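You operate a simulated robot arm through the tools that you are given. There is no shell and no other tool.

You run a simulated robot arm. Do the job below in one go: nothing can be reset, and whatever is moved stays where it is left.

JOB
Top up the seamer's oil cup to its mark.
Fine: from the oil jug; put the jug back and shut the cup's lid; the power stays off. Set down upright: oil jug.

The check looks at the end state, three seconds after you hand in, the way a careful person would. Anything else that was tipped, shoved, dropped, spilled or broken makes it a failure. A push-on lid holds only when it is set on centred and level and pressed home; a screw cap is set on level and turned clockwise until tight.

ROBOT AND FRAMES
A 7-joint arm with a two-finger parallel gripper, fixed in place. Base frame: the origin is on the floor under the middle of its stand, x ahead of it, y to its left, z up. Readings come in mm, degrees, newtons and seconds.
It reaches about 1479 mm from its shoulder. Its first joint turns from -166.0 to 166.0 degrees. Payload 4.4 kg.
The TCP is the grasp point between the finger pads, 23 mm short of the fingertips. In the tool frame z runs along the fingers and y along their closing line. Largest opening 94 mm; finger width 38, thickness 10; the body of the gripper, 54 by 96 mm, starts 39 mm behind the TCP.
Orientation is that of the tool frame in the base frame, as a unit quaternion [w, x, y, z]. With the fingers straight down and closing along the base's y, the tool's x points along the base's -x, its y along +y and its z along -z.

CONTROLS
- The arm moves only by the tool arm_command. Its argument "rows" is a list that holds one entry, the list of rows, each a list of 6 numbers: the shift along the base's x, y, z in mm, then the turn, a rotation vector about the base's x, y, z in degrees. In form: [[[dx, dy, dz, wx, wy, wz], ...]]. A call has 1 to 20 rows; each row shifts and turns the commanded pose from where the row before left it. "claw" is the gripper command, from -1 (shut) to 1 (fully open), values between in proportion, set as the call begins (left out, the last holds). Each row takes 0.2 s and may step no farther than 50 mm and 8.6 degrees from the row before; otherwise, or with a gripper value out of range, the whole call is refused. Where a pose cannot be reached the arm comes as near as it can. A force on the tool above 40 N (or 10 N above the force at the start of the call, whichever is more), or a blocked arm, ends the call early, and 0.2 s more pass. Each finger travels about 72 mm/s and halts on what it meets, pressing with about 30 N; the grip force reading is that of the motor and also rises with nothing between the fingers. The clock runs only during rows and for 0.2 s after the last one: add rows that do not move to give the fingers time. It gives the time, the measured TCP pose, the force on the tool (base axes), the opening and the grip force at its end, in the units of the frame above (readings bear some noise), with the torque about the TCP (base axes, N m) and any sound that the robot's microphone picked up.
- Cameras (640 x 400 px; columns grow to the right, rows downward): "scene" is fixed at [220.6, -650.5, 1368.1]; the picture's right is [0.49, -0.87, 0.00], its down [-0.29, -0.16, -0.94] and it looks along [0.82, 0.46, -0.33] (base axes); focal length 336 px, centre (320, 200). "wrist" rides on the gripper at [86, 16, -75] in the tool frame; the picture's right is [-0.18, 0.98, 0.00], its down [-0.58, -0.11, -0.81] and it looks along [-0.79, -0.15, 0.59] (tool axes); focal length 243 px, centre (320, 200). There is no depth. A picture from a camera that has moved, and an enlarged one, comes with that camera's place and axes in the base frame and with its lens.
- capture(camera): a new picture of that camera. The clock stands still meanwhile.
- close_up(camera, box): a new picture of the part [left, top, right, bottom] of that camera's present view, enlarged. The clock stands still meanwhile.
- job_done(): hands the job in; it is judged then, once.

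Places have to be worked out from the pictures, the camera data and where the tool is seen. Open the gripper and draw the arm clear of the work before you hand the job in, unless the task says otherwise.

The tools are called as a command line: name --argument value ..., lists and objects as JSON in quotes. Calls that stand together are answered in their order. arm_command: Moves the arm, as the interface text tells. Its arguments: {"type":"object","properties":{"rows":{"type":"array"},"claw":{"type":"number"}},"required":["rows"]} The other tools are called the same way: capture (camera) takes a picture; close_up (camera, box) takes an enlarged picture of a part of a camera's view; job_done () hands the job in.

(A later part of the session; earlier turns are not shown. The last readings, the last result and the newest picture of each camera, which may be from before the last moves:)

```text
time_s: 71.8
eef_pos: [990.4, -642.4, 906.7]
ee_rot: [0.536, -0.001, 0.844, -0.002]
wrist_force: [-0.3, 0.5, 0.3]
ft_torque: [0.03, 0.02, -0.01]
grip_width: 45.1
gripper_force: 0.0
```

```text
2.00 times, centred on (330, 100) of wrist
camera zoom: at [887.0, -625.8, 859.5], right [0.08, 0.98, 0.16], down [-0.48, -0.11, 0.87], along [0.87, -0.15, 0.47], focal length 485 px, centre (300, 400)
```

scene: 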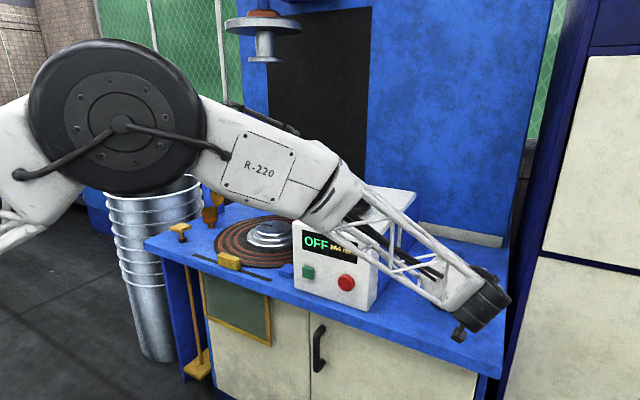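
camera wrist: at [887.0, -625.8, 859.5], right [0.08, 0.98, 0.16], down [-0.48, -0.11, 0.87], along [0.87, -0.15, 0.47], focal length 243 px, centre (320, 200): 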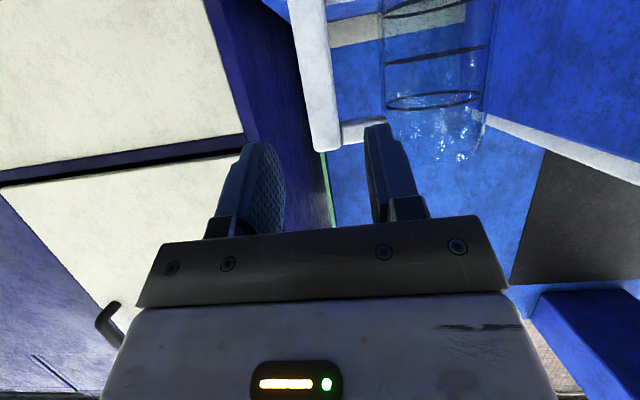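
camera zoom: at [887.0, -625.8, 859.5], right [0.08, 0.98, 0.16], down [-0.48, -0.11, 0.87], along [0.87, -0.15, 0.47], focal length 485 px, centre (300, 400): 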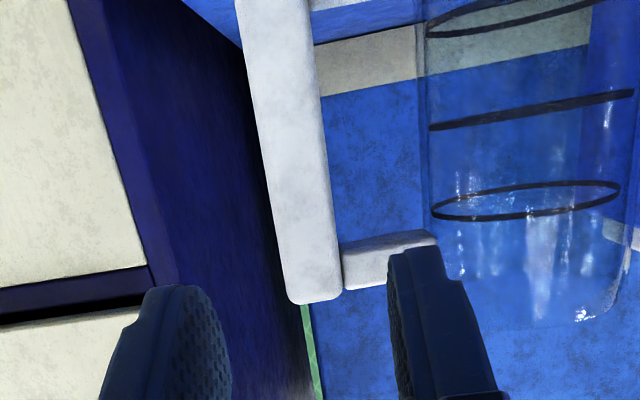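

The bar centre is at y about -644, so a small -y correction is needed. I'll advance along the tool axis so the fingers straddle the bar.

arm_command --rows '[[[22.6, -0.45, -9.9, 0, 0, 0], [22.6, -0.45, -9.9, 0, 0, 0], [22.6, -0.45, -9.9, 0, 0, 0]]]'

capture --camera "wrist"

close_up --camera "scene" --box '[425, 230, 525, 330]'

```text
time_s: 72.6
eef_pos: [1059.3, -643.3, 880.0]
ee_rot: [0.536, -0.002, 0.844, -0.001]
wrist_force: [0.0, -0.1, 0.8]
ft_torque: [-0.02, 0.11, 0.01]
grip_width: 45.2
gripper_force: 0.1
```

```text
taken
camera wrist: at [954.6, -627.4, 831.1], right [0.08, 0.98, 0.16], down [-0.48, -0.11, 0.87], along [0.87, -0.15, 0.47], focal length 243 px, centre (320, 200)
```

wrist: 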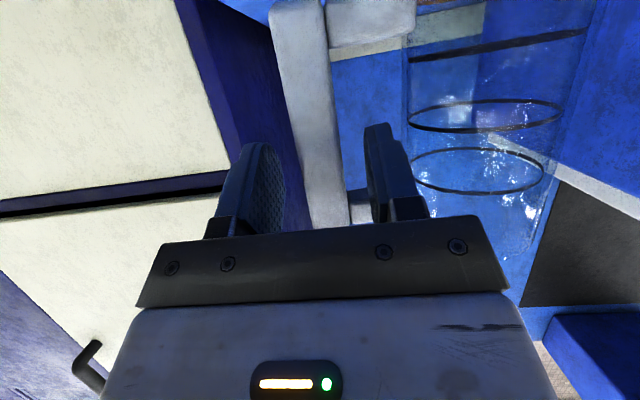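

```text
4.00 times, centred on (475, 280) of scene
camera zoom: at [220.6, -650.5, 1368.1], right [0.49, -0.87, 0.0], down [-0.29, -0.16, -0.94], along [0.82, 0.46, -0.33], focal length 1344 px, centre (-300, -120)
```

zoom: 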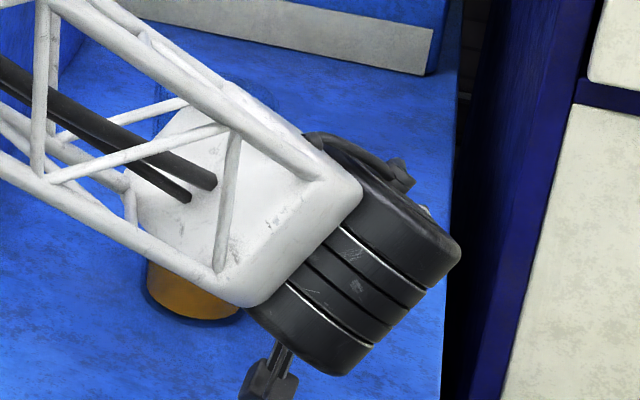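

The fingers straddle the bar with clearance on both sides. I'll take the last step in and check before closing.

arm_command --rows '[[[11, -0.4, -6.3, 0, 0, 0], [11, -0.3, -6.3, 0, 0, 0], [0, 0, 0, 0, 0, 0]]]'

capture --camera "wrist"

close_up --camera "wrist" --box '[230, 60, 430, 240]'

```text
time_s: 73.4
eef_pos: [1080.7, -643.6, 865.7]
ee_rot: [0.536, -0.002, 0.845, -0.001]
wrist_force: [0.3, 0.3, 0.0]
ft_torque: [0.02, -0.02, 0.01]
grip_width: 45.0
gripper_force: 0.0
```

```text
taken
camera wrist: at [976.6, -627.3, 817.7], right [0.08, 0.98, 0.16], down [-0.48, -0.11, 0.87], along [0.87, -0.15, 0.47], focal length 243 px, centre (320, 200)
```

wrist: 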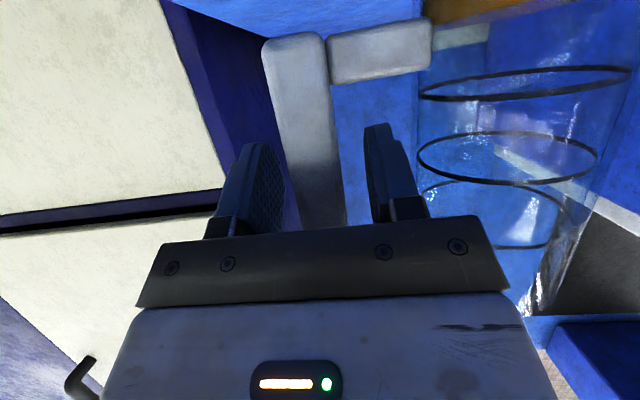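

```text
2.22 times, centred on (330, 150) of wrist
camera zoom: at [976.6, -627.3, 817.7], right [0.08, 0.98, 0.16], down [-0.48, -0.11, 0.87], along [0.87, -0.15, 0.47], focal length 539 px, centre (298, 311)
```

zoom: 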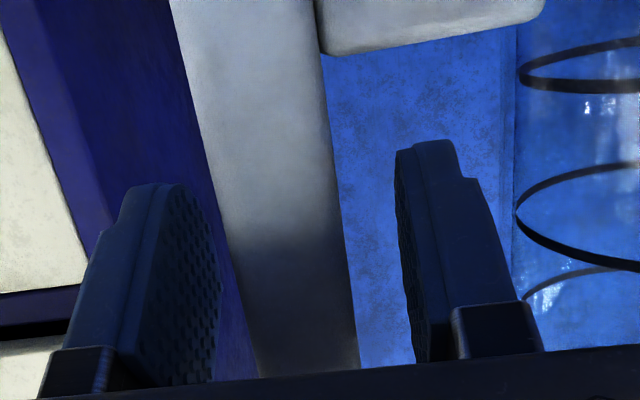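

The bar sits centred between the pads, so I'll close the grip on it.

arm_command --rows '[[[0, 0, 0, 0, 0, 0], [0, 0, 0, 0, 0, 0], [0, 0, 0, 0, 0, 0], [0, 0, 0, 0, 0, 0]]]' --claw -1

capture --camera "wrist"

```text
time_s: 74.4
eef_pos: [1080.0, -643.4, 865.9]
ee_rot: [0.536, -0.002, 0.844, -0.001]
wrist_force: [0.0, 0.2, 3.3]
ft_torque: [0.41, 0.17, 0.02]
grip_width: 21.9
gripper_force: 29.7
```

```text
taken
camera wrist: at [976.4, -627.5, 818.1], right [0.08, 0.98, 0.16], down [-0.48, -0.11, 0.87], along [0.87, -0.15, 0.47], focal length 243 px, centre (320, 200)
```

wrist: 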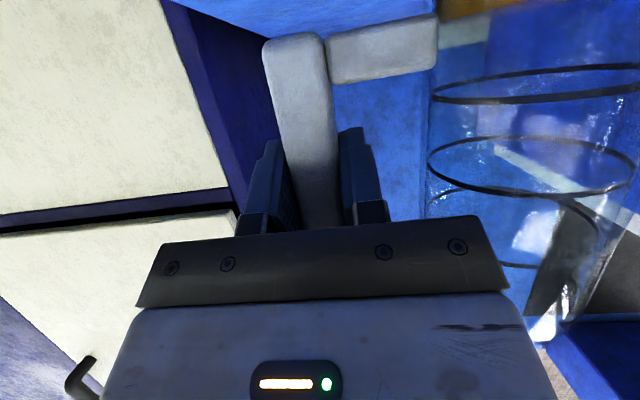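

The handle is gripped at 21.9 mm and 30 N, at TCP (1080.4, -643.5, 866). I'll lift slightly to check the hold and that the jug stays level.

arm_command --rows '[[[0, 0, 5, 0, 0, 0], [0, 0, 10, 0, 0, 0], [0, 0, 15, 0, 0, 0], [0, 0, 15, 0, 0, 0]]]'

capture --camera "wrist"

close_up --camera "scene" --box '[405, 220, 505, 320]'

```text
time_s: 75.4
eef_pos: [1081.0, -643.7, 909.5]
ee_rot: [0.535, -0.001, 0.845, -0.002]
wrist_force: [-0.3, -0.4, -3.7]
ft_torque: [-0.23, 0.0, -0.03]
grip_width: 21.9
gripper_force: 29.9
```

```text
taken
camera wrist: at [976.7, -627.6, 861.4], right [0.08, 0.98, 0.16], down [-0.48, -0.11, 0.87], along [0.87, -0.15, 0.46], focal length 243 px, centre (320, 200)
```

wrist: 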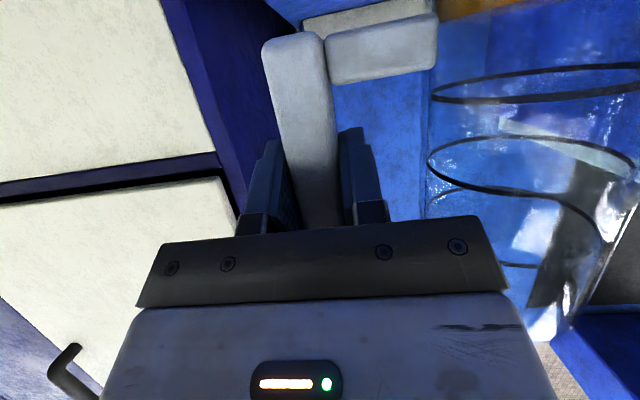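

```text
4.00 times, centred on (455, 270) of scene
camera zoom: at [220.6, -650.5, 1368.1], right [0.49, -0.87, 0.0], down [-0.29, -0.16, -0.94], along [0.82, 0.46, -0.33], focal length 1344 px, centre (-220, -80)
```

zoom: 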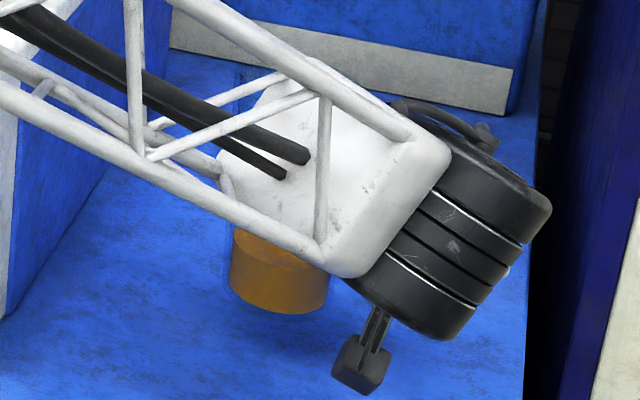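

The jug hangs level, at about 0.38 kg. I'll lift higher, then draw back in front of the table at a gentle pace.

arm_command --rows '[[[0, 0, 20, 0, 0, 0], [0, 0, 25, 0, 0, 0], [0, 0, 25, 0, 0, 0], [-10, 0, 20, 0, 0, 0], [-20, 0, 15, 0, 0, 0], [-26, 0, 5, 0, 0, 0], [-26, 0, 0, 0, 0, 0], [-26, 0, 0, 0, 0, 0], [-26, 0, 0, 0, 0, 0], [-26, 0, 0, 0, 0, 0], [-26, 0, 0, 0, 0, 0], [-26, 0, 0, 0, 0, 0], [-20, 0, 0, 0, 0, 0], [-10, 0, 0, 0, 0, 0], [0, 0, 0, 0, 0, 0]]]'

capture --camera "scene"

```text
time_s: 78.6
eef_pos: [838.2, -642.3, 1020.2]
ee_rot: [0.535, -0.001, 0.845, -0.002]
wrist_force: [-0.4, -1.0, -3.6]
ft_torque: [-0.21, 0.02, -0.01]
grip_width: 21.7
gripper_force: 29.9
```

```text
taken
```

scene: 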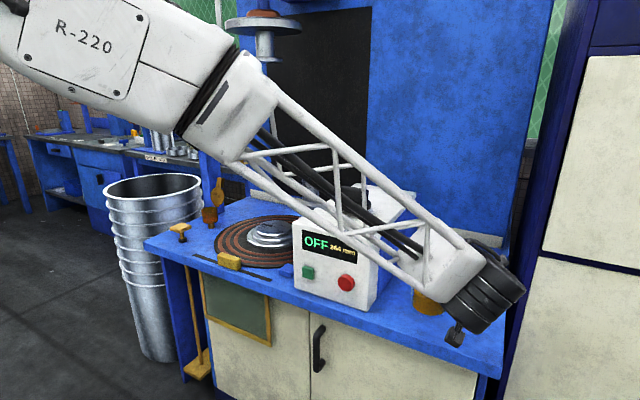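

arm_command --rows '[[[0, 20, 0, 0, 0, 0], [0, 35, 0, 0, 0, 0], [0, 42, 0, 0, 0, 0], [0, 42, 0, 0, 0, 0], [0, 42, 0, 0, 0, 0], [0, 42, 0, 0, 0, 0], [0, 42, 0, 0, 0, 0], [0, 42, 0, 0, 0, 0], [0, 42, 0, 0, 0, 0], [0, 42, 0, 0, 0, 0], [0, 42, 0, 0, 0, 0], [0, 42, 0, 0, 0, 0], [0, 42, 0, 0, 0, 0], [0, 42, 0, 0, 0, 0], [0, 42, 0, 0, 0, 0], [0, 42, 0, 0, 0, 0], [0, 42, 0, 0, 0, 0], [0, 42, 0, 0, 0, 0], [0, 35, 0, 0, 0, 0], [0, 20, 0, 0, 0, 0]]]'

capture --camera "scene"

```text
time_s: 82.8
eef_pos: [839.6, 139.1, 1021.2]
ee_rot: [0.536, -0.001, 0.844, -0.002]
wrist_force: [0.1, 0.0, -1.9]
ft_torque: [-0.22, 0.03, 0.0]
grip_width: 21.9
gripper_force: 30.0
```

```text
taken
```

scene: 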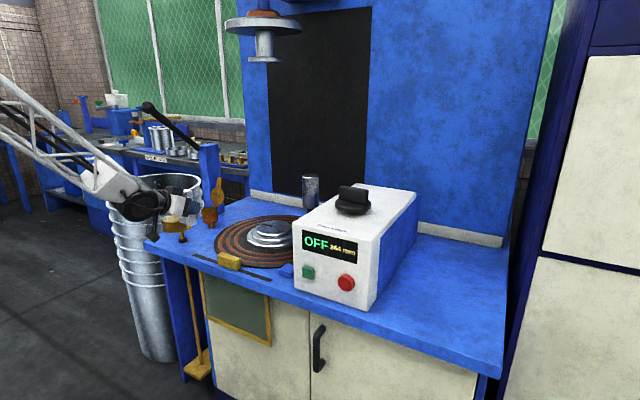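

The jug arrived safely. I'll zoom in to see it in the hand and measure the rim relative to the gripper.

close_up --camera "scene" --box '[130, 160, 230, 250]'

capture --camera "wrist"

```text
4.44 times, centred on (180, 205) of scene
camera zoom: at [220.6, -650.5, 1368.1], right [0.49, -0.87, 0.0], down [-0.29, -0.16, -0.94], along [0.82, 0.46, -0.33], focal length 1494 px, centre (942, 178)
```

zoom: 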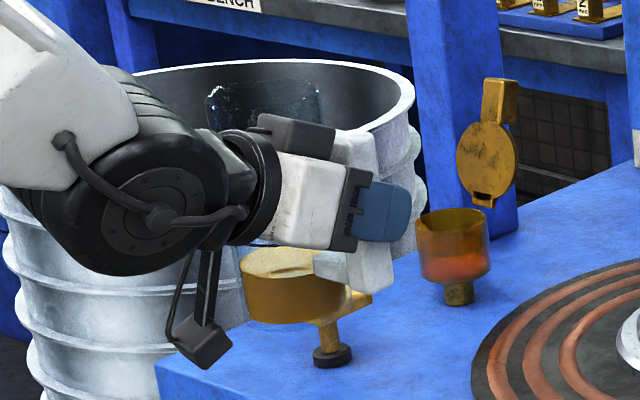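

```text
taken
camera wrist: at [735.8, 154.3, 973.0], right [0.08, 0.98, 0.16], down [-0.48, -0.11, 0.87], along [0.87, -0.15, 0.47], focal length 243 px, centre (320, 200)
```

wrist: 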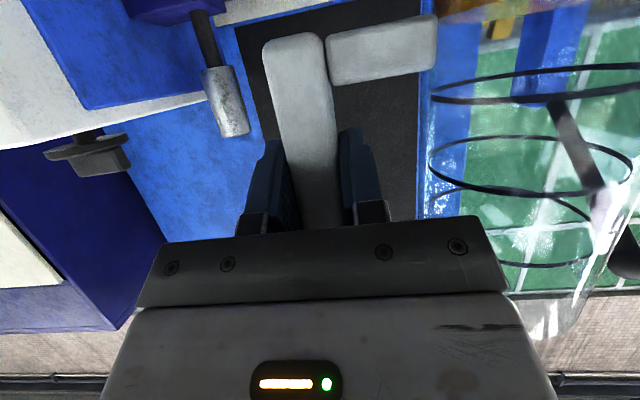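

Measured in hand, the rim sits about 75 mm above the TCP, the jug axis is 81 mm to the +y side, and the oil is about 35 mm deep (about 120 ml). I'll carry it forward, upright, to the -y side of the cup.

arm_command --rows '[[[15, 3, 0, 0, 0, 0], [28, 6, 0, 0, 0, 0], [28, 6, 0, 0, 0, 0], [28, 6, 0, 0, 0, 0], [28, 6, 0, 0, 0, 0], [28, 6, 0, 0, 0, 0], [28, 6, 0, 0, 0, 0], [28, 6, 0, 0, 0, 0], [28, 6, 0, 0, 0, 0], [28, 6, 0, 0, 0, 0], [20, 2, 0, 0, 0, 0], [14, 1, 0, 0, 0, 0], [0, 0, 0, 0, 0, 0]]]'

capture --camera "scene"

close_up --camera "scene" --box '[180, 140, 280, 230]'

```text
time_s: 85.6
eef_pos: [1138.4, 197.7, 1021.2]
ee_rot: [0.536, -0.001, 0.844, -0.002]
wrist_force: [0.0, 0.6, -2.8]
ft_torque: [-0.22, -0.02, 0.0]
grip_width: 21.9
gripper_force: 30.2
```

```text
taken
```

scene: 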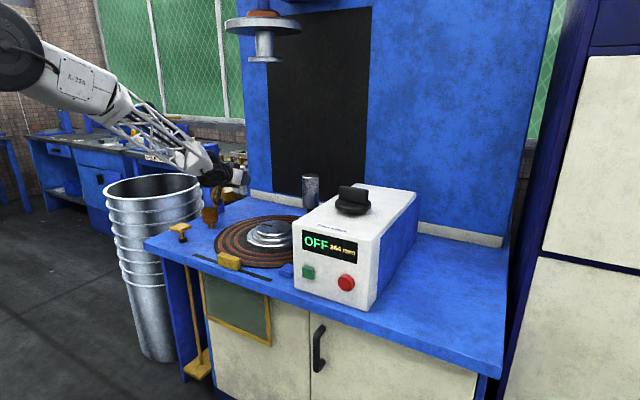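

```text
4.44 times, centred on (230, 185) of scene
camera zoom: at [220.6, -650.5, 1368.1], right [0.49, -0.87, 0.0], down [-0.29, -0.16, -0.94], along [0.82, 0.46, -0.33], focal length 1494 px, centre (720, 267)
```

zoom: 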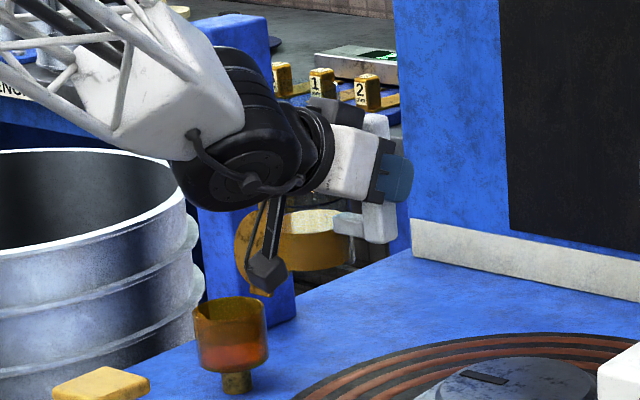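

All is steady. I'll tilt slowly to 72°, below the expected pour angle of about 77–78°, while bringing the lip over the cup.

arm_command --rows '[[[0.1, 5.1, -2.5, -4, 0, 0], [0.1, 5.1, -2.5, -4, 0, 0], [0.1, 5.1, -2.5, -4, 0, 0], [0.1, 5.1, -2.5, -4, 0, 0], [0.1, 5.1, -2.5, -4, 0, 0], [0.1, 5.1, -2.5, -4, 0, 0], [0.1, 5.1, -2.5, -4, 0, 0], [0.1, 5.1, -2.5, -4, 0, 0], [0.1, 5.1, -2.5, -4, 0, 0], [0.1, 5.1, -2.5, -4, 0, 0], [0.1, 5.1, -2.5, -4, 0, 0], [0.1, 5.1, -2.5, -4, 0, 0], [0.1, 5.1, -2.5, -4, 0, 0], [0.1, 5.1, -2.5, -4, 0, 0], [0.1, 5.1, -2.5, -4, 0, 0]]]'

close_up --camera "scene" --box '[180, 140, 280, 230]'

capture --camera "wrist"

```text
time_s: 88.8
eef_pos: [1140.8, 274.1, 983.4]
ee_rot: [0.463, -0.27, 0.73, -0.424]
wrist_force: [0.1, 0.5, -2.5]
ft_torque: [0.0, 0.02, 0.01]
grip_width: 21.8
gripper_force: 29.9
```

```text
4.44 times, centred on (230, 185) of scene
camera zoom: at [220.6, -650.5, 1368.1], right [0.49, -0.87, 0.0], down [-0.29, -0.16, -0.94], along [0.82, 0.46, -0.33], focal length 1494 px, centre (720, 267)
```

zoom: 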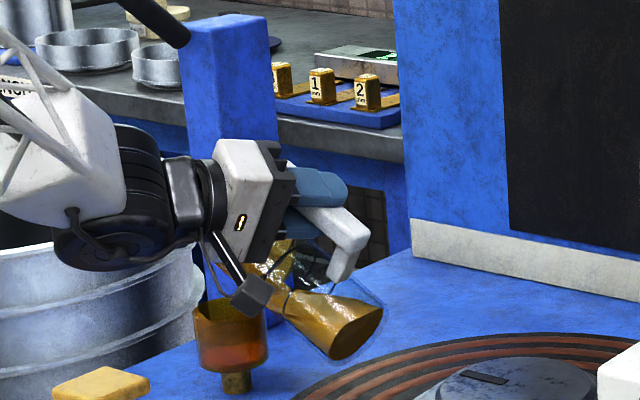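

```text
taken
camera wrist: at [1036.9, 242.2, 945.7], right [0.08, 0.63, -0.77], down [-0.48, 0.7, 0.53], along [0.87, 0.33, 0.36], focal length 243 px, centre (320, 200)
```

wrist: 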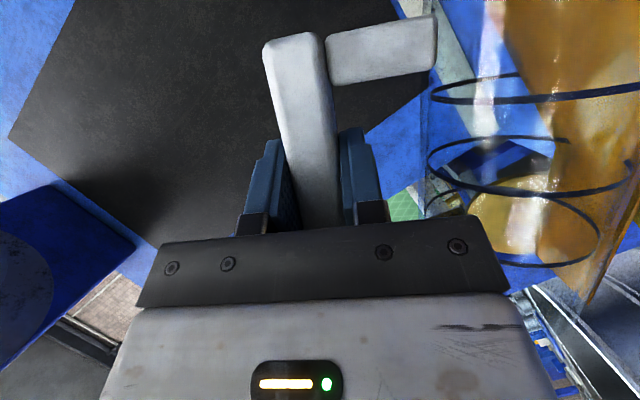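

At 60° the oil climbs the wall as expected. I'll go on to 74°, slower.

arm_command --rows '[[[-0.1, 2.8, -1.0, -2, 0, 0], [-0.1, 2.8, -1.0, -2, 0, 0], [-0.1, 2.8, -1.0, -2, 0, 0], [-0.1, 2.8, -1.0, -2, 0, 0], [-0.1, 2.8, -1.0, -2, 0, 0], [-0.1, 2.8, -1.0, -2, 0, 0], [-0.1, 2.8, -1.0, -2, 0, 0]]]'

close_up --camera "scene" --box '[190, 170, 260, 230]'

capture --camera "wrist"

```text
time_s: 90.4
eef_pos: [1140.5, 292.7, 975.9]
ee_rot: [0.427, -0.323, 0.674, -0.509]
wrist_force: [-0.4, 0.2, -3.0]
ft_torque: [0.09, -0.04, 0.0]
grip_width: 21.7
gripper_force: 30.4
```

```text
6.67 times, centred on (225, 200) of scene
camera zoom: at [220.6, -650.5, 1368.1], right [0.49, -0.87, 0.0], down [-0.29, -0.16, -0.94], along [0.82, 0.46, -0.33], focal length 2240 px, centre (953, 200)
```

zoom: 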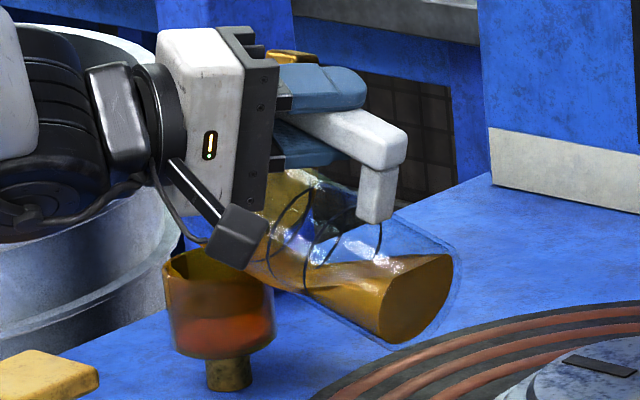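

```text
taken
camera wrist: at [1036.4, 253.3, 946.6], right [0.08, 0.43, -0.9], down [-0.48, 0.81, 0.34], along [0.87, 0.41, 0.27], focal length 243 px, centre (320, 200)
```

wrist: 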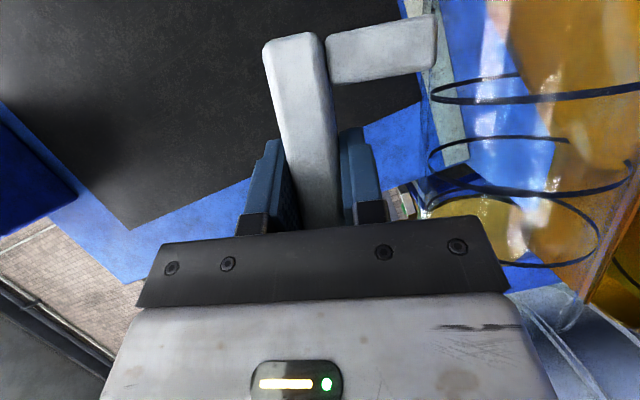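

close_up --camera "wrist" --box '[480, 180, 640, 340]'

close_up --camera "scene" --box '[200, 195, 240, 230]'

```text
2.50 times, centred on (560, 260) of wrist
camera zoom: at [1036.4, 253.3, 946.6], right [0.08, 0.43, -0.9], down [-0.48, 0.81, 0.34], along [0.87, 0.41, 0.27], focal length 606 px, centre (-280, 50)
```

zoom: 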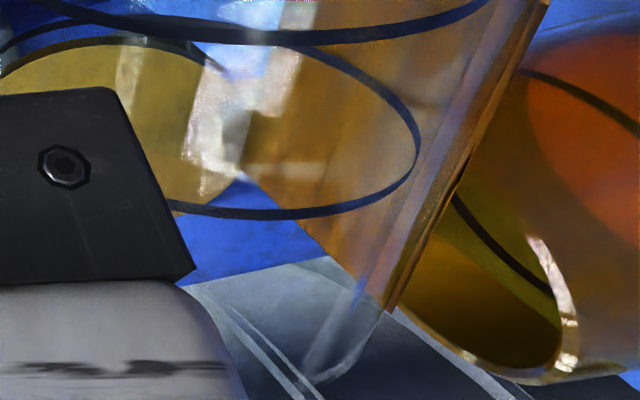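

```text
11.43 times, centred on (220, 212) of scene
camera zoom: at [220.6, -650.5, 1368.1], right [0.49, -0.87, 0.0], down [-0.29, -0.16, -0.94], along [0.82, 0.46, -0.33], focal length 3841 px, centre (1463, 57)
```

zoom: 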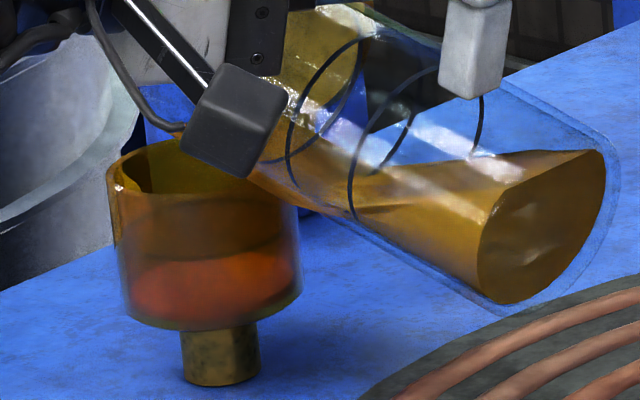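

The oil edge is almost at the lip. I judge the lip to be at about (1146, 400, 877), inside the cup's mouth and about 20 mm above the rim. From here I'll tilt in 1° steps about the lip and check after each one.

arm_command --rows '[[[0, 1.8, 1.7, -1, 0, 0], [0, 0, 0, 0, 0, 0], [0, 0, 0, 0, 0, 0]]]'

close_up --camera "scene" --box '[200, 195, 240, 230]'

close_up --camera "wrist" --box '[480, 180, 640, 340]'

```text
time_s: 91.2
eef_pos: [1140.1, 295.1, 978.6]
ee_rot: [0.424, -0.328, 0.669, -0.515]
wrist_force: [0.0, -0.2, -3.6]
ft_torque: [0.11, 0.01, 0.03]
grip_width: 21.7
gripper_force: 30.7
```

```text
11.43 times, centred on (220, 212) of scene
camera zoom: at [220.6, -650.5, 1368.1], right [0.49, -0.87, 0.0], down [-0.29, -0.16, -0.94], along [0.82, 0.46, -0.33], focal length 3841 px, centre (1463, 57)
```

zoom: 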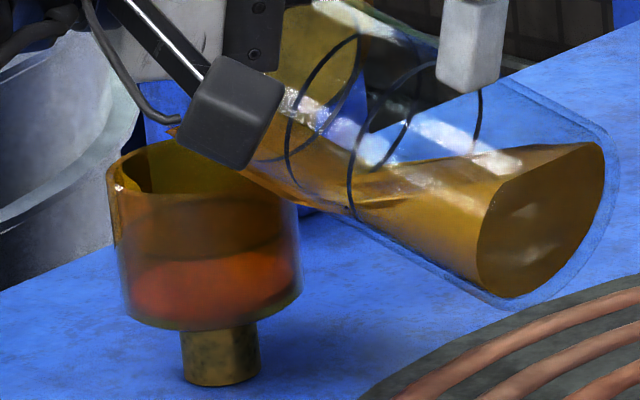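

```text
2.50 times, centred on (560, 260) of wrist
camera zoom: at [1036.3, 254.4, 948.9], right [0.08, 0.41, -0.91], down [-0.48, 0.81, 0.33], along [0.87, 0.41, 0.26], focal length 606 px, centre (-280, 50)
```

zoom: 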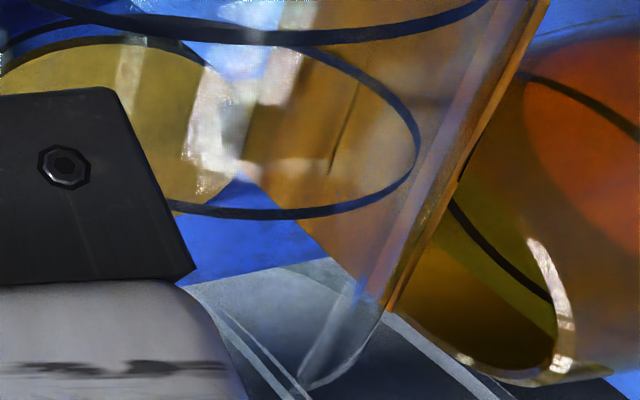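

arm_command --rows '[[[0, 1.8, 1.7, -1, 0, 0], [0, 0, 0, 0, 0, 0], [0, 0, 0, 0, 0, 0]]]'

close_up --camera "scene" --box '[200, 195, 240, 230]'

close_up --camera "wrist" --box '[480, 180, 640, 340]'

```text
time_s: 92.0
eef_pos: [1139.9, 297.9, 979.8]
ee_rot: [0.421, -0.331, 0.665, -0.521]
wrist_force: [0.6, -0.4, -2.1]
ft_torque: [0.07, -0.01, 0.01]
grip_width: 22.1
gripper_force: 30.1
```

```text
11.43 times, centred on (220, 212) of scene
camera zoom: at [220.6, -650.5, 1368.1], right [0.49, -0.87, 0.0], down [-0.29, -0.16, -0.94], along [0.82, 0.46, -0.33], focal length 3841 px, centre (1463, 57)
```

zoom: 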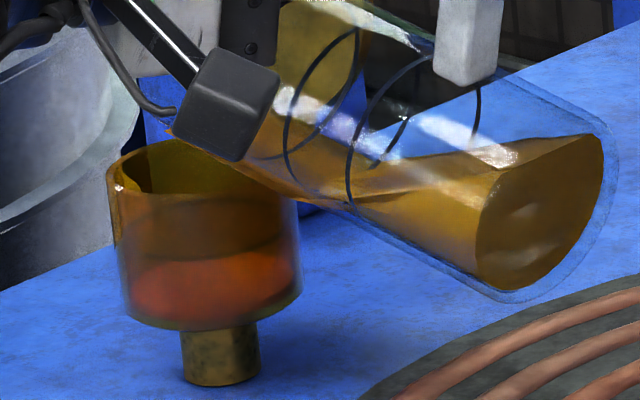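

```text
2.50 times, centred on (560, 260) of wrist
camera zoom: at [1036.3, 256.0, 951.4], right [0.08, 0.4, -0.92], down [-0.48, 0.82, 0.31], along [0.87, 0.42, 0.25], focal length 606 px, centre (-280, 50)
```

zoom: 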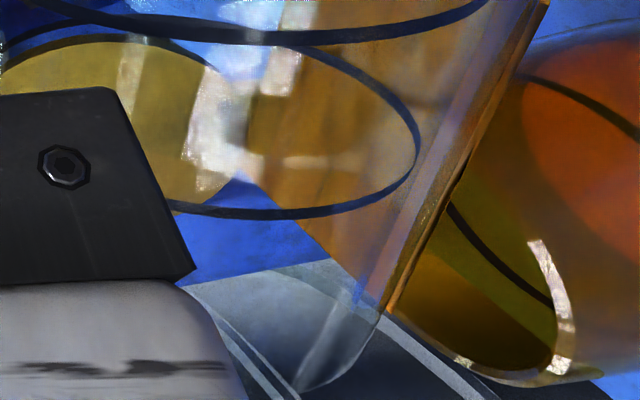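

close_up --camera "scene" --box '[206, 200, 226, 216]'

close_up --camera "wrist" --box '[560, 230, 640, 340]'

```text
16.00 times, centred on (216, 208) of scene
camera zoom: at [220.6, -650.5, 1368.1], right [0.49, -0.87, 0.0], down [-0.29, -0.16, -0.94], along [0.82, 0.46, -0.33], focal length 5377 px, centre (1984, 72)
```

zoom: 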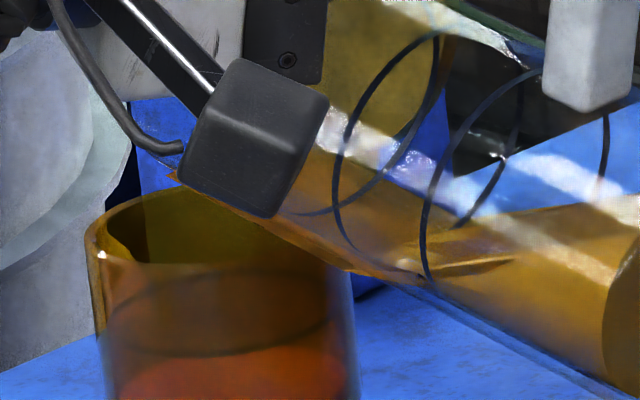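

```text
3.64 times, centred on (600, 285) of wrist
camera zoom: at [1036.3, 256.0, 951.4], right [0.08, 0.4, -0.92], down [-0.48, 0.82, 0.31], along [0.87, 0.42, 0.25], focal length 882 px, centre (-698, -109)
```

zoom: 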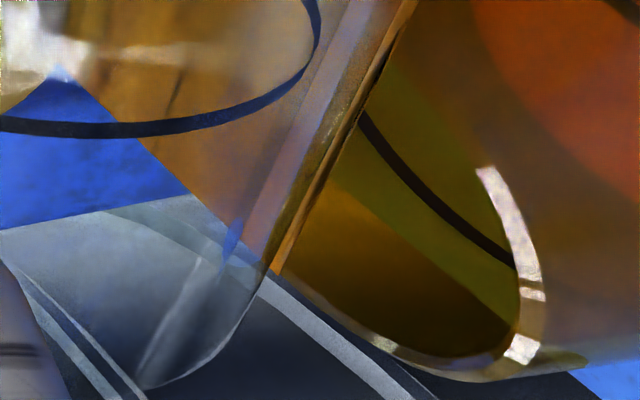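

The oil reaches the lip, which lies at about (1145, 400, 879), over the cup opening. I'll tilt one more degree and wait.

arm_command --rows '[[[0, 1.8, 1.7, -1, 0, 0], [0, 0, 0, 0, 0, 0], [0, 0, 0, 0, 0, 0]]]'

close_up --camera "scene" --box '[202, 200, 226, 222]'

close_up --camera "wrist" --box '[520, 200, 640, 340]'

```text
time_s: 92.8
eef_pos: [1140.0, 300.6, 981.5]
ee_rot: [0.419, -0.335, 0.659, -0.527]
wrist_force: [0.0, 0.6, -2.9]
ft_torque: [0.09, 0.0, 0.01]
grip_width: 21.8
gripper_force: 29.6
```

```text
16.00 times, centred on (214, 211) of scene
camera zoom: at [220.6, -650.5, 1368.1], right [0.49, -0.87, 0.0], down [-0.29, -0.16, -0.94], along [0.82, 0.46, -0.33], focal length 5377 px, centre (2016, 24)
```

zoom: 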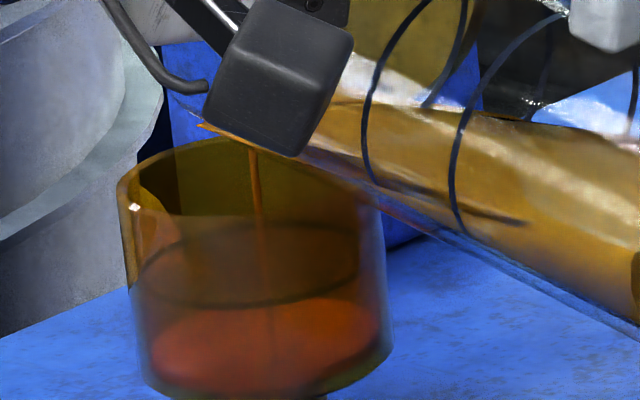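

```text
2.86 times, centred on (580, 270) of wrist
camera zoom: at [1036.5, 258.0, 954.1], right [0.08, 0.38, -0.92], down [-0.48, 0.82, 0.3], along [0.87, 0.42, 0.25], focal length 693 px, centre (-423, 0)
```

zoom: 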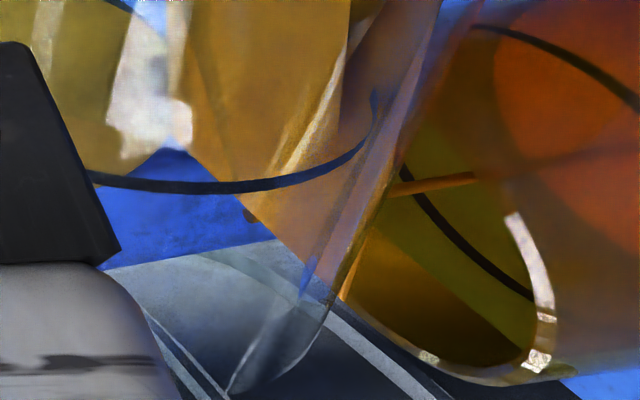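

A thin stream is running down inside the cup, near its centre. I'll hold still briefly and watch the level.

arm_command --rows '[[[0, 0, 0, 0, 0, 0], [0, 0, 0, 0, 0, 0], [0, 0, 0, 0, 0, 0]]]'

close_up --camera "scene" --box '[202, 200, 226, 222]'

close_up --camera "wrist" --box '[520, 200, 640, 340]'

```text
time_s: 93.6
eef_pos: [1141.0, 300.7, 982.1]
ee_rot: [0.418, -0.335, 0.66, -0.527]
wrist_force: [0.4, 0.3, -3.0]
ft_torque: [0.09, 0.03, -0.06]
grip_width: 21.6
gripper_force: 30.1
```

```text
16.00 times, centred on (214, 211) of scene
camera zoom: at [220.6, -650.5, 1368.1], right [0.49, -0.87, 0.0], down [-0.29, -0.16, -0.94], along [0.82, 0.46, -0.33], focal length 5377 px, centre (2016, 24)
```

zoom: 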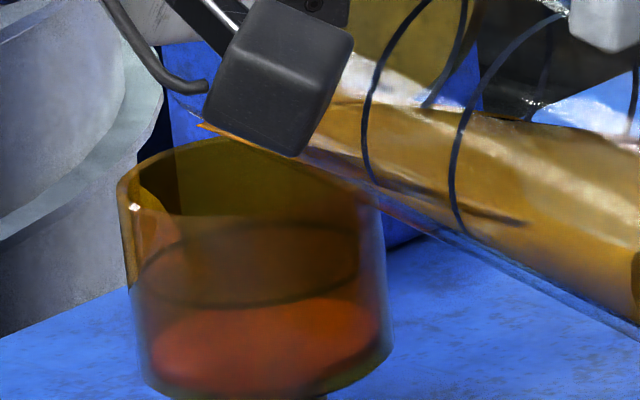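

```text
2.86 times, centred on (580, 270) of wrist
camera zoom: at [1036.5, 258.0, 954.1], right [0.08, 0.38, -0.92], down [-0.48, 0.82, 0.3], along [0.87, 0.42, 0.25], focal length 693 px, centre (-423, 0)
```

zoom: 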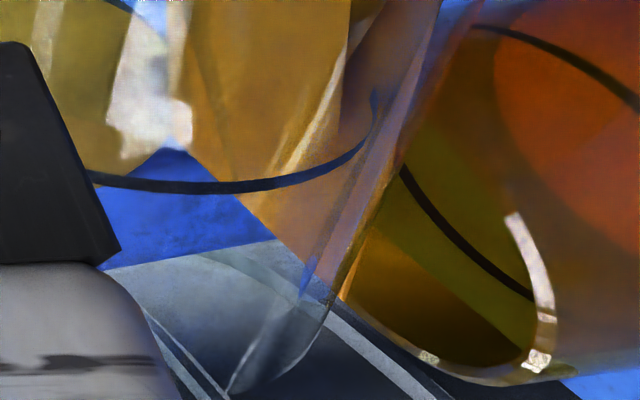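

The stream stopped by itself, so the pour is quasi-static: each tilt increment releases a fixed amount. I'll continue with 1° steps, keeping the lip in place.

arm_command --rows '[[[0, 1.8, 1.7, -1, 0, 0], [0, 0, 0, 0, 0, 0], [0, 0, 0, 0, 0, 0], [0, 0, 0, 0, 0, 0], [0, 0, 0, 0, 0, 0]]]'

close_up --camera "scene" --box '[202, 200, 226, 222]'

close_up --camera "wrist" --box '[520, 200, 640, 340]'

```text
time_s: 94.8
eef_pos: [1139.4, 300.5, 983.1]
ee_rot: [0.416, -0.338, 0.655, -0.533]
wrist_force: [0.0, 0.5, -3.2]
ft_torque: [0.08, 0.02, -0.01]
grip_width: 22.1
gripper_force: 30.3
```

```text
16.00 times, centred on (214, 211) of scene
camera zoom: at [220.6, -650.5, 1368.1], right [0.49, -0.87, 0.0], down [-0.29, -0.16, -0.94], along [0.82, 0.46, -0.33], focal length 5377 px, centre (2016, 24)
```

zoom: 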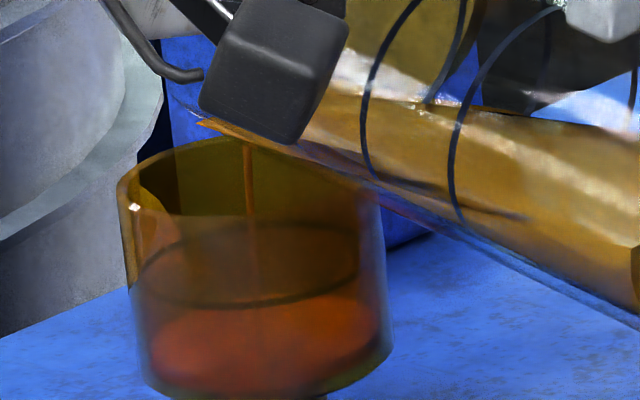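

```text
2.86 times, centred on (580, 270) of wrist
camera zoom: at [1036.6, 259.2, 956.6], right [0.08, 0.36, -0.93], down [-0.48, 0.83, 0.28], along [0.87, 0.42, 0.24], focal length 693 px, centre (-423, 0)
```

zoom: 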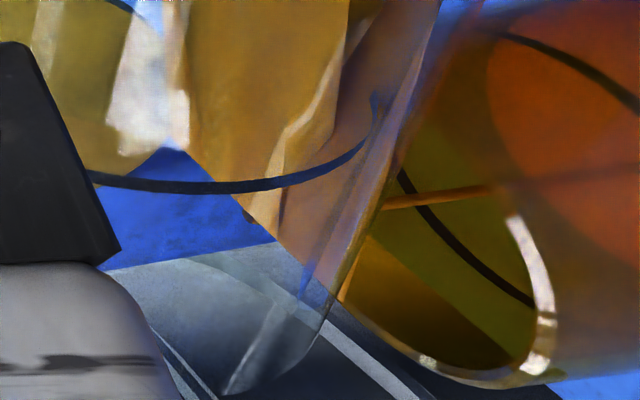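

arm_command --rows '[[[0, 0, 0, 0, 0, 0], [0, 0, 0, 0, 0, 0], [0, 0, 0, 0, 0, 0], [0, 0, 0, 0, 0, 0]]]'

close_up --camera "scene" --box '[202, 200, 226, 222]'

```text
time_s: 95.8
eef_pos: [1139.2, 301.1, 983.3]
ee_rot: [0.416, -0.338, 0.656, -0.532]
wrist_force: [0.0, -0.4, -2.4]
ft_torque: [0.09, -0.03, -0.04]
grip_width: 21.6
gripper_force: 30.0
```

```text
16.00 times, centred on (214, 211) of scene
camera zoom: at [220.6, -650.5, 1368.1], right [0.49, -0.87, 0.0], down [-0.29, -0.16, -0.94], along [0.82, 0.46, -0.33], focal length 5377 px, centre (2016, 24)
```

zoom: 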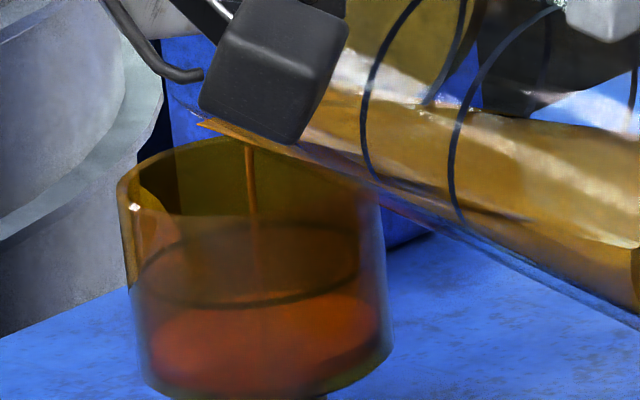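

arm_command --rows '[[[0, 0, 0, 0, 0, 0], [0, 0, 0, 0, 0, 0], [0, 0, 0, 0, 0, 0], [0, 0, 0, 0, 0, 0], [0, 0, 0, 0, 0, 0], [0, 0, 0, 0, 0, 0], [0, 0, 0, 0, 0, 0], [0, 0, 0, 0, 0, 0]]]'

close_up --camera "scene" --box '[202, 200, 226, 222]'

close_up --camera "wrist" --box '[520, 200, 640, 340]'

```text
time_s: 97.6
eef_pos: [1140.1, 301.8, 983.0]
ee_rot: [0.415, -0.339, 0.656, -0.532]
wrist_force: [0.6, 0.4, -2.7]
ft_torque: [0.11, 0.01, -0.01]
grip_width: 21.8
gripper_force: 30.5
```

```text
16.00 times, centred on (214, 211) of scene
camera zoom: at [220.6, -650.5, 1368.1], right [0.49, -0.87, 0.0], down [-0.29, -0.16, -0.94], along [0.82, 0.46, -0.33], focal length 5377 px, centre (2016, 24)
```

zoom: 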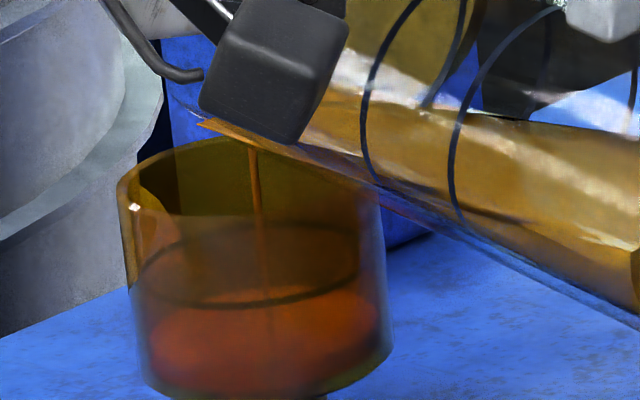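

```text
2.86 times, centred on (580, 270) of wrist
camera zoom: at [1036.6, 259.2, 956.6], right [0.08, 0.36, -0.93], down [-0.48, 0.83, 0.28], along [0.87, 0.42, 0.24], focal length 693 px, centre (-423, 0)
```

zoom: 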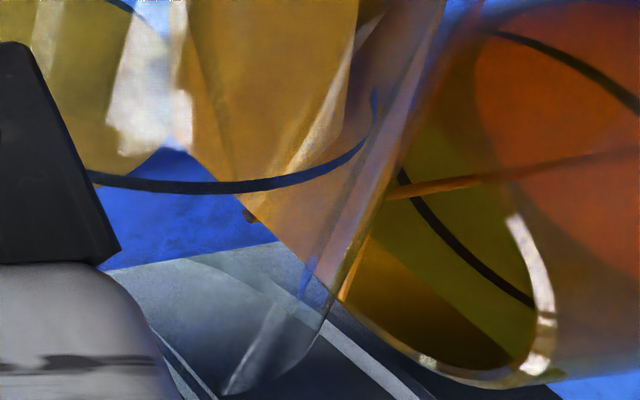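

The level is rising slowly, by about 2–3 mm so far. I'll tilt one more degree and let it run.

arm_command --rows '[[[0, 1.8, 1.7, -1, 0, 0], [0, 0, 0, 0, 0, 0], [0, 0, 0, 0, 0, 0], [0, 0, 0, 0, 0, 0], [0, 0, 0, 0, 0, 0], [0, 0, 0, 0, 0, 0], [0, 0, 0, 0, 0, 0], [0, 0, 0, 0, 0, 0]]]'

close_up --camera "scene" --box '[202, 200, 226, 222]'

close_up --camera "wrist" --box '[520, 200, 640, 340]'

```text
time_s: 99.4
eef_pos: [1140.3, 303.1, 985.1]
ee_rot: [0.413, -0.342, 0.65, -0.538]
wrist_force: [-0.5, -0.3, -2.9]
ft_torque: [0.09, -0.02, -0.03]
grip_width: 22.0
gripper_force: 30.1
```

```text
16.00 times, centred on (214, 211) of scene
camera zoom: at [220.6, -650.5, 1368.1], right [0.49, -0.87, 0.0], down [-0.29, -0.16, -0.94], along [0.82, 0.46, -0.33], focal length 5377 px, centre (2016, 24)
```

zoom: 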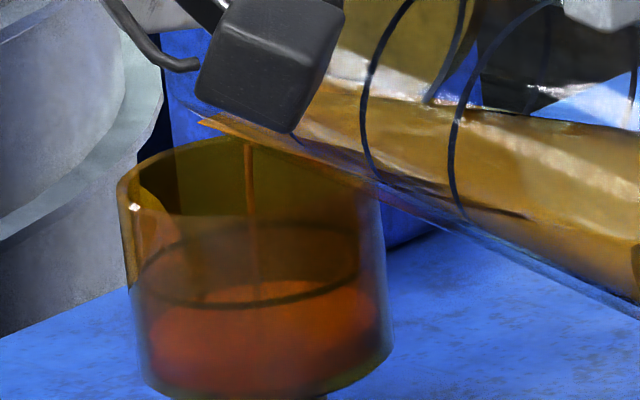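

```text
2.86 times, centred on (580, 270) of wrist
camera zoom: at [1037.0, 260.4, 958.9], right [0.08, 0.35, -0.93], down [-0.48, 0.83, 0.27], along [0.87, 0.43, 0.23], focal length 693 px, centre (-423, 0)
```

zoom: 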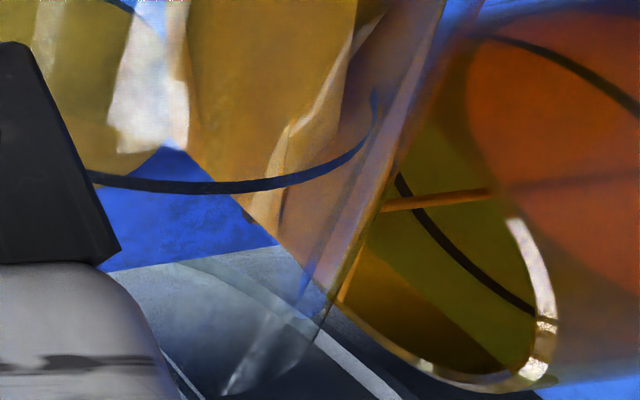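

arm_command --rows '[[[0, 1.8, 1.6, -1, 0, 0], [0, 0, 0, 0, 0, 0], [0, 0, 0, 0, 0, 0], [0, 0, 0, 0, 0, 0], [0, 0, 0, 0, 0, 0], [0, 0, 0, 0, 0, 0], [0, 0, 0, 0, 0, 0], [0, 0, 0, 0, 0, 0], [0, 0, 0, 0, 0, 0]]]'

close_up --camera "scene" --box '[202, 200, 226, 222]'

close_up --camera "wrist" --box '[520, 200, 640, 340]'

```text
time_s: 101.4
eef_pos: [1140.6, 306.1, 986.9]
ee_rot: [0.408, -0.345, 0.647, -0.544]
wrist_force: [0.0, -0.3, -2.8]
ft_torque: [0.1, 0.01, 0.01]
grip_width: 21.9
gripper_force: 30.4
```

```text
16.00 times, centred on (214, 211) of scene
camera zoom: at [220.6, -650.5, 1368.1], right [0.49, -0.87, 0.0], down [-0.29, -0.16, -0.94], along [0.82, 0.46, -0.33], focal length 5377 px, centre (2016, 24)
```

zoom: 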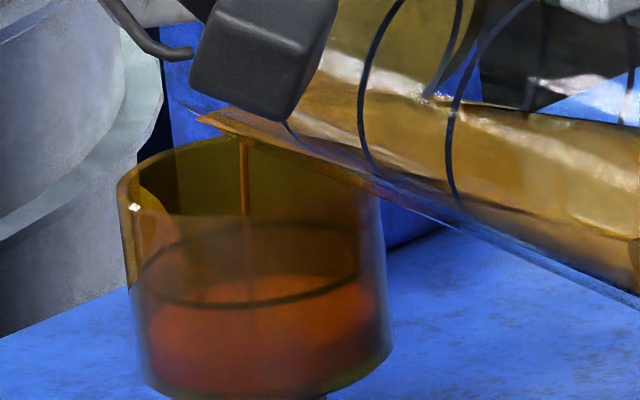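

```text
2.86 times, centred on (580, 270) of wrist
camera zoom: at [1036.7, 261.9, 961.4], right [0.08, 0.33, -0.94], down [-0.48, 0.84, 0.26], along [0.87, 0.43, 0.22], focal length 693 px, centre (-423, 0)
```

zoom: 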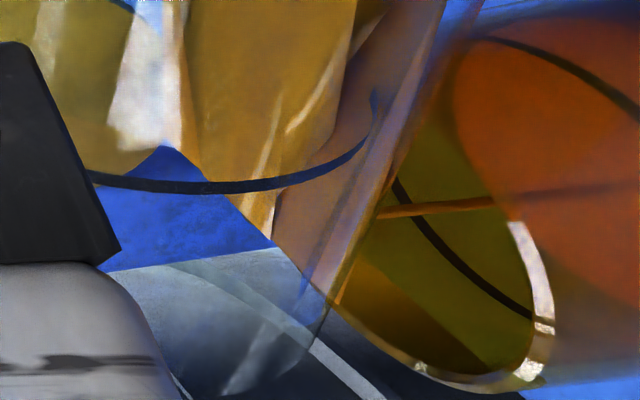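

arm_command --rows '[[[0, 1.8, 1.6, -1, 0, 0], [0, 0, 0, 0, 0, 0], [0, 0, 0, 0, 0, 0], [0, 0, 0, 0, 0, 0], [0, 0, 0, 0, 0, 0], [0, 0, 0, 0, 0, 0], [0, 0, 0, 0, 0, 0], [0, 0, 0, 0, 0, 0], [0, 0, 0, 0, 0, 0], [0, 0, 0, 0, 0, 0]]]'

close_up --camera "scene" --box '[202, 200, 226, 222]'

close_up --camera "wrist" --box '[520, 200, 640, 340]'

```text
time_s: 103.6
eef_pos: [1140.6, 307.5, 988.2]
ee_rot: [0.406, -0.348, 0.641, -0.55]
wrist_force: [-0.2, -0.1, -2.5]
ft_torque: [0.1, 0.02, 0.03]
grip_width: 21.9
gripper_force: 29.6
```

```text
16.00 times, centred on (214, 211) of scene
camera zoom: at [220.6, -650.5, 1368.1], right [0.49, -0.87, 0.0], down [-0.29, -0.16, -0.94], along [0.82, 0.46, -0.33], focal length 5377 px, centre (2016, 24)
```

zoom: 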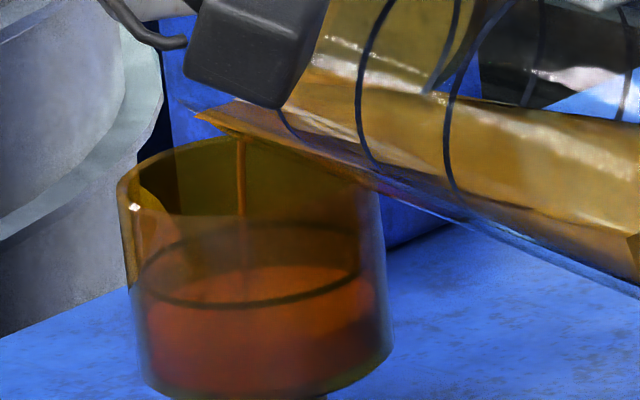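

```text
2.86 times, centred on (580, 270) of wrist
camera zoom: at [1036.7, 263.5, 963.9], right [0.08, 0.31, -0.95], down [-0.48, 0.84, 0.24], along [0.87, 0.44, 0.22], focal length 693 px, centre (-423, 0)
```

zoom: 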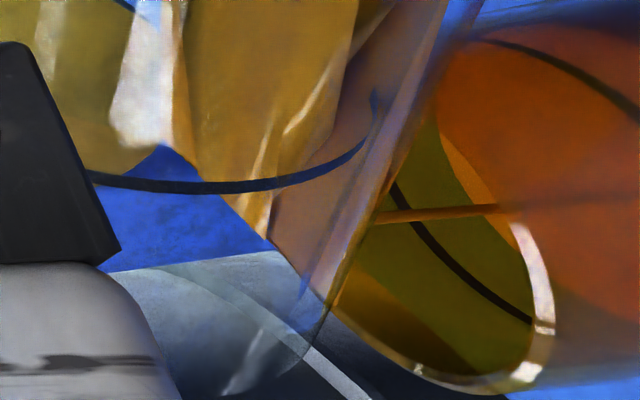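

The oil is about 10 mm up with about 12 mm to go. I'll continue.

arm_command --rows '[[[0, 1.8, 1.6, -1, 0, 0], [0, 0, 0, 0, 0, 0], [0, 0, 0, 0, 0, 0], [0, 0, 0, 0, 0, 0], [0, 0, 0, 0, 0, 0], [0, 0, 0, 0, 0, 0], [0, 0, 0, 0, 0, 0], [0, 0, 0, 0, 0, 0], [0, 0, 0, 0, 0, 0], [0, 0, 0, 0, 0, 0]]]'

close_up --camera "scene" --box '[202, 200, 226, 222]'

close_up --camera "wrist" --box '[520, 200, 640, 340]'

```text
time_s: 105.8
eef_pos: [1140.3, 307.6, 990.2]
ee_rot: [0.404, -0.353, 0.636, -0.555]
wrist_force: [0.1, -0.4, -2.3]
ft_torque: [0.1, 0.01, -0.01]
grip_width: 21.8
gripper_force: 29.6
```

```text
16.00 times, centred on (214, 211) of scene
camera zoom: at [220.6, -650.5, 1368.1], right [0.49, -0.87, 0.0], down [-0.29, -0.16, -0.94], along [0.82, 0.46, -0.33], focal length 5377 px, centre (2016, 24)
```

zoom: 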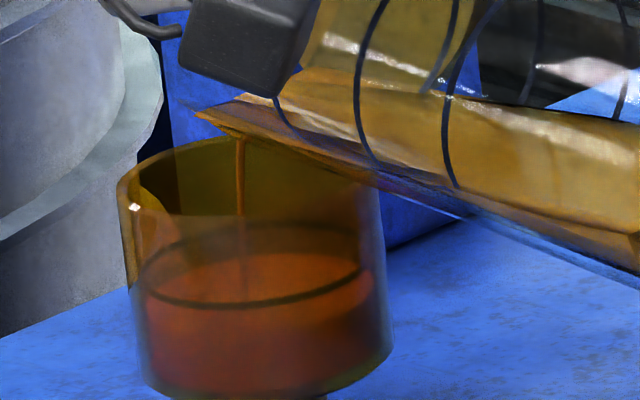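

```text
2.86 times, centred on (580, 270) of wrist
camera zoom: at [1036.8, 264.9, 966.2], right [0.08, 0.3, -0.95], down [-0.48, 0.85, 0.23], along [0.87, 0.44, 0.21], focal length 693 px, centre (-423, 0)
```

zoom: 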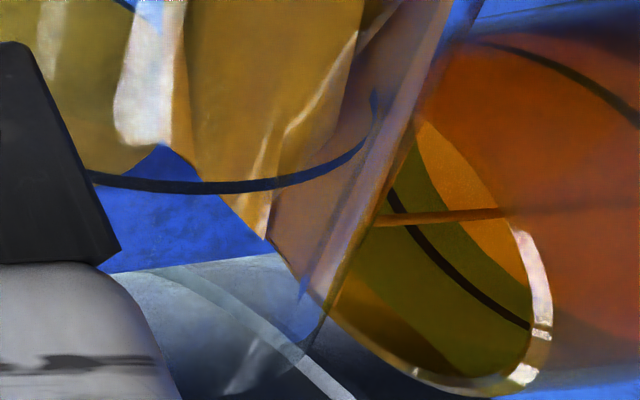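

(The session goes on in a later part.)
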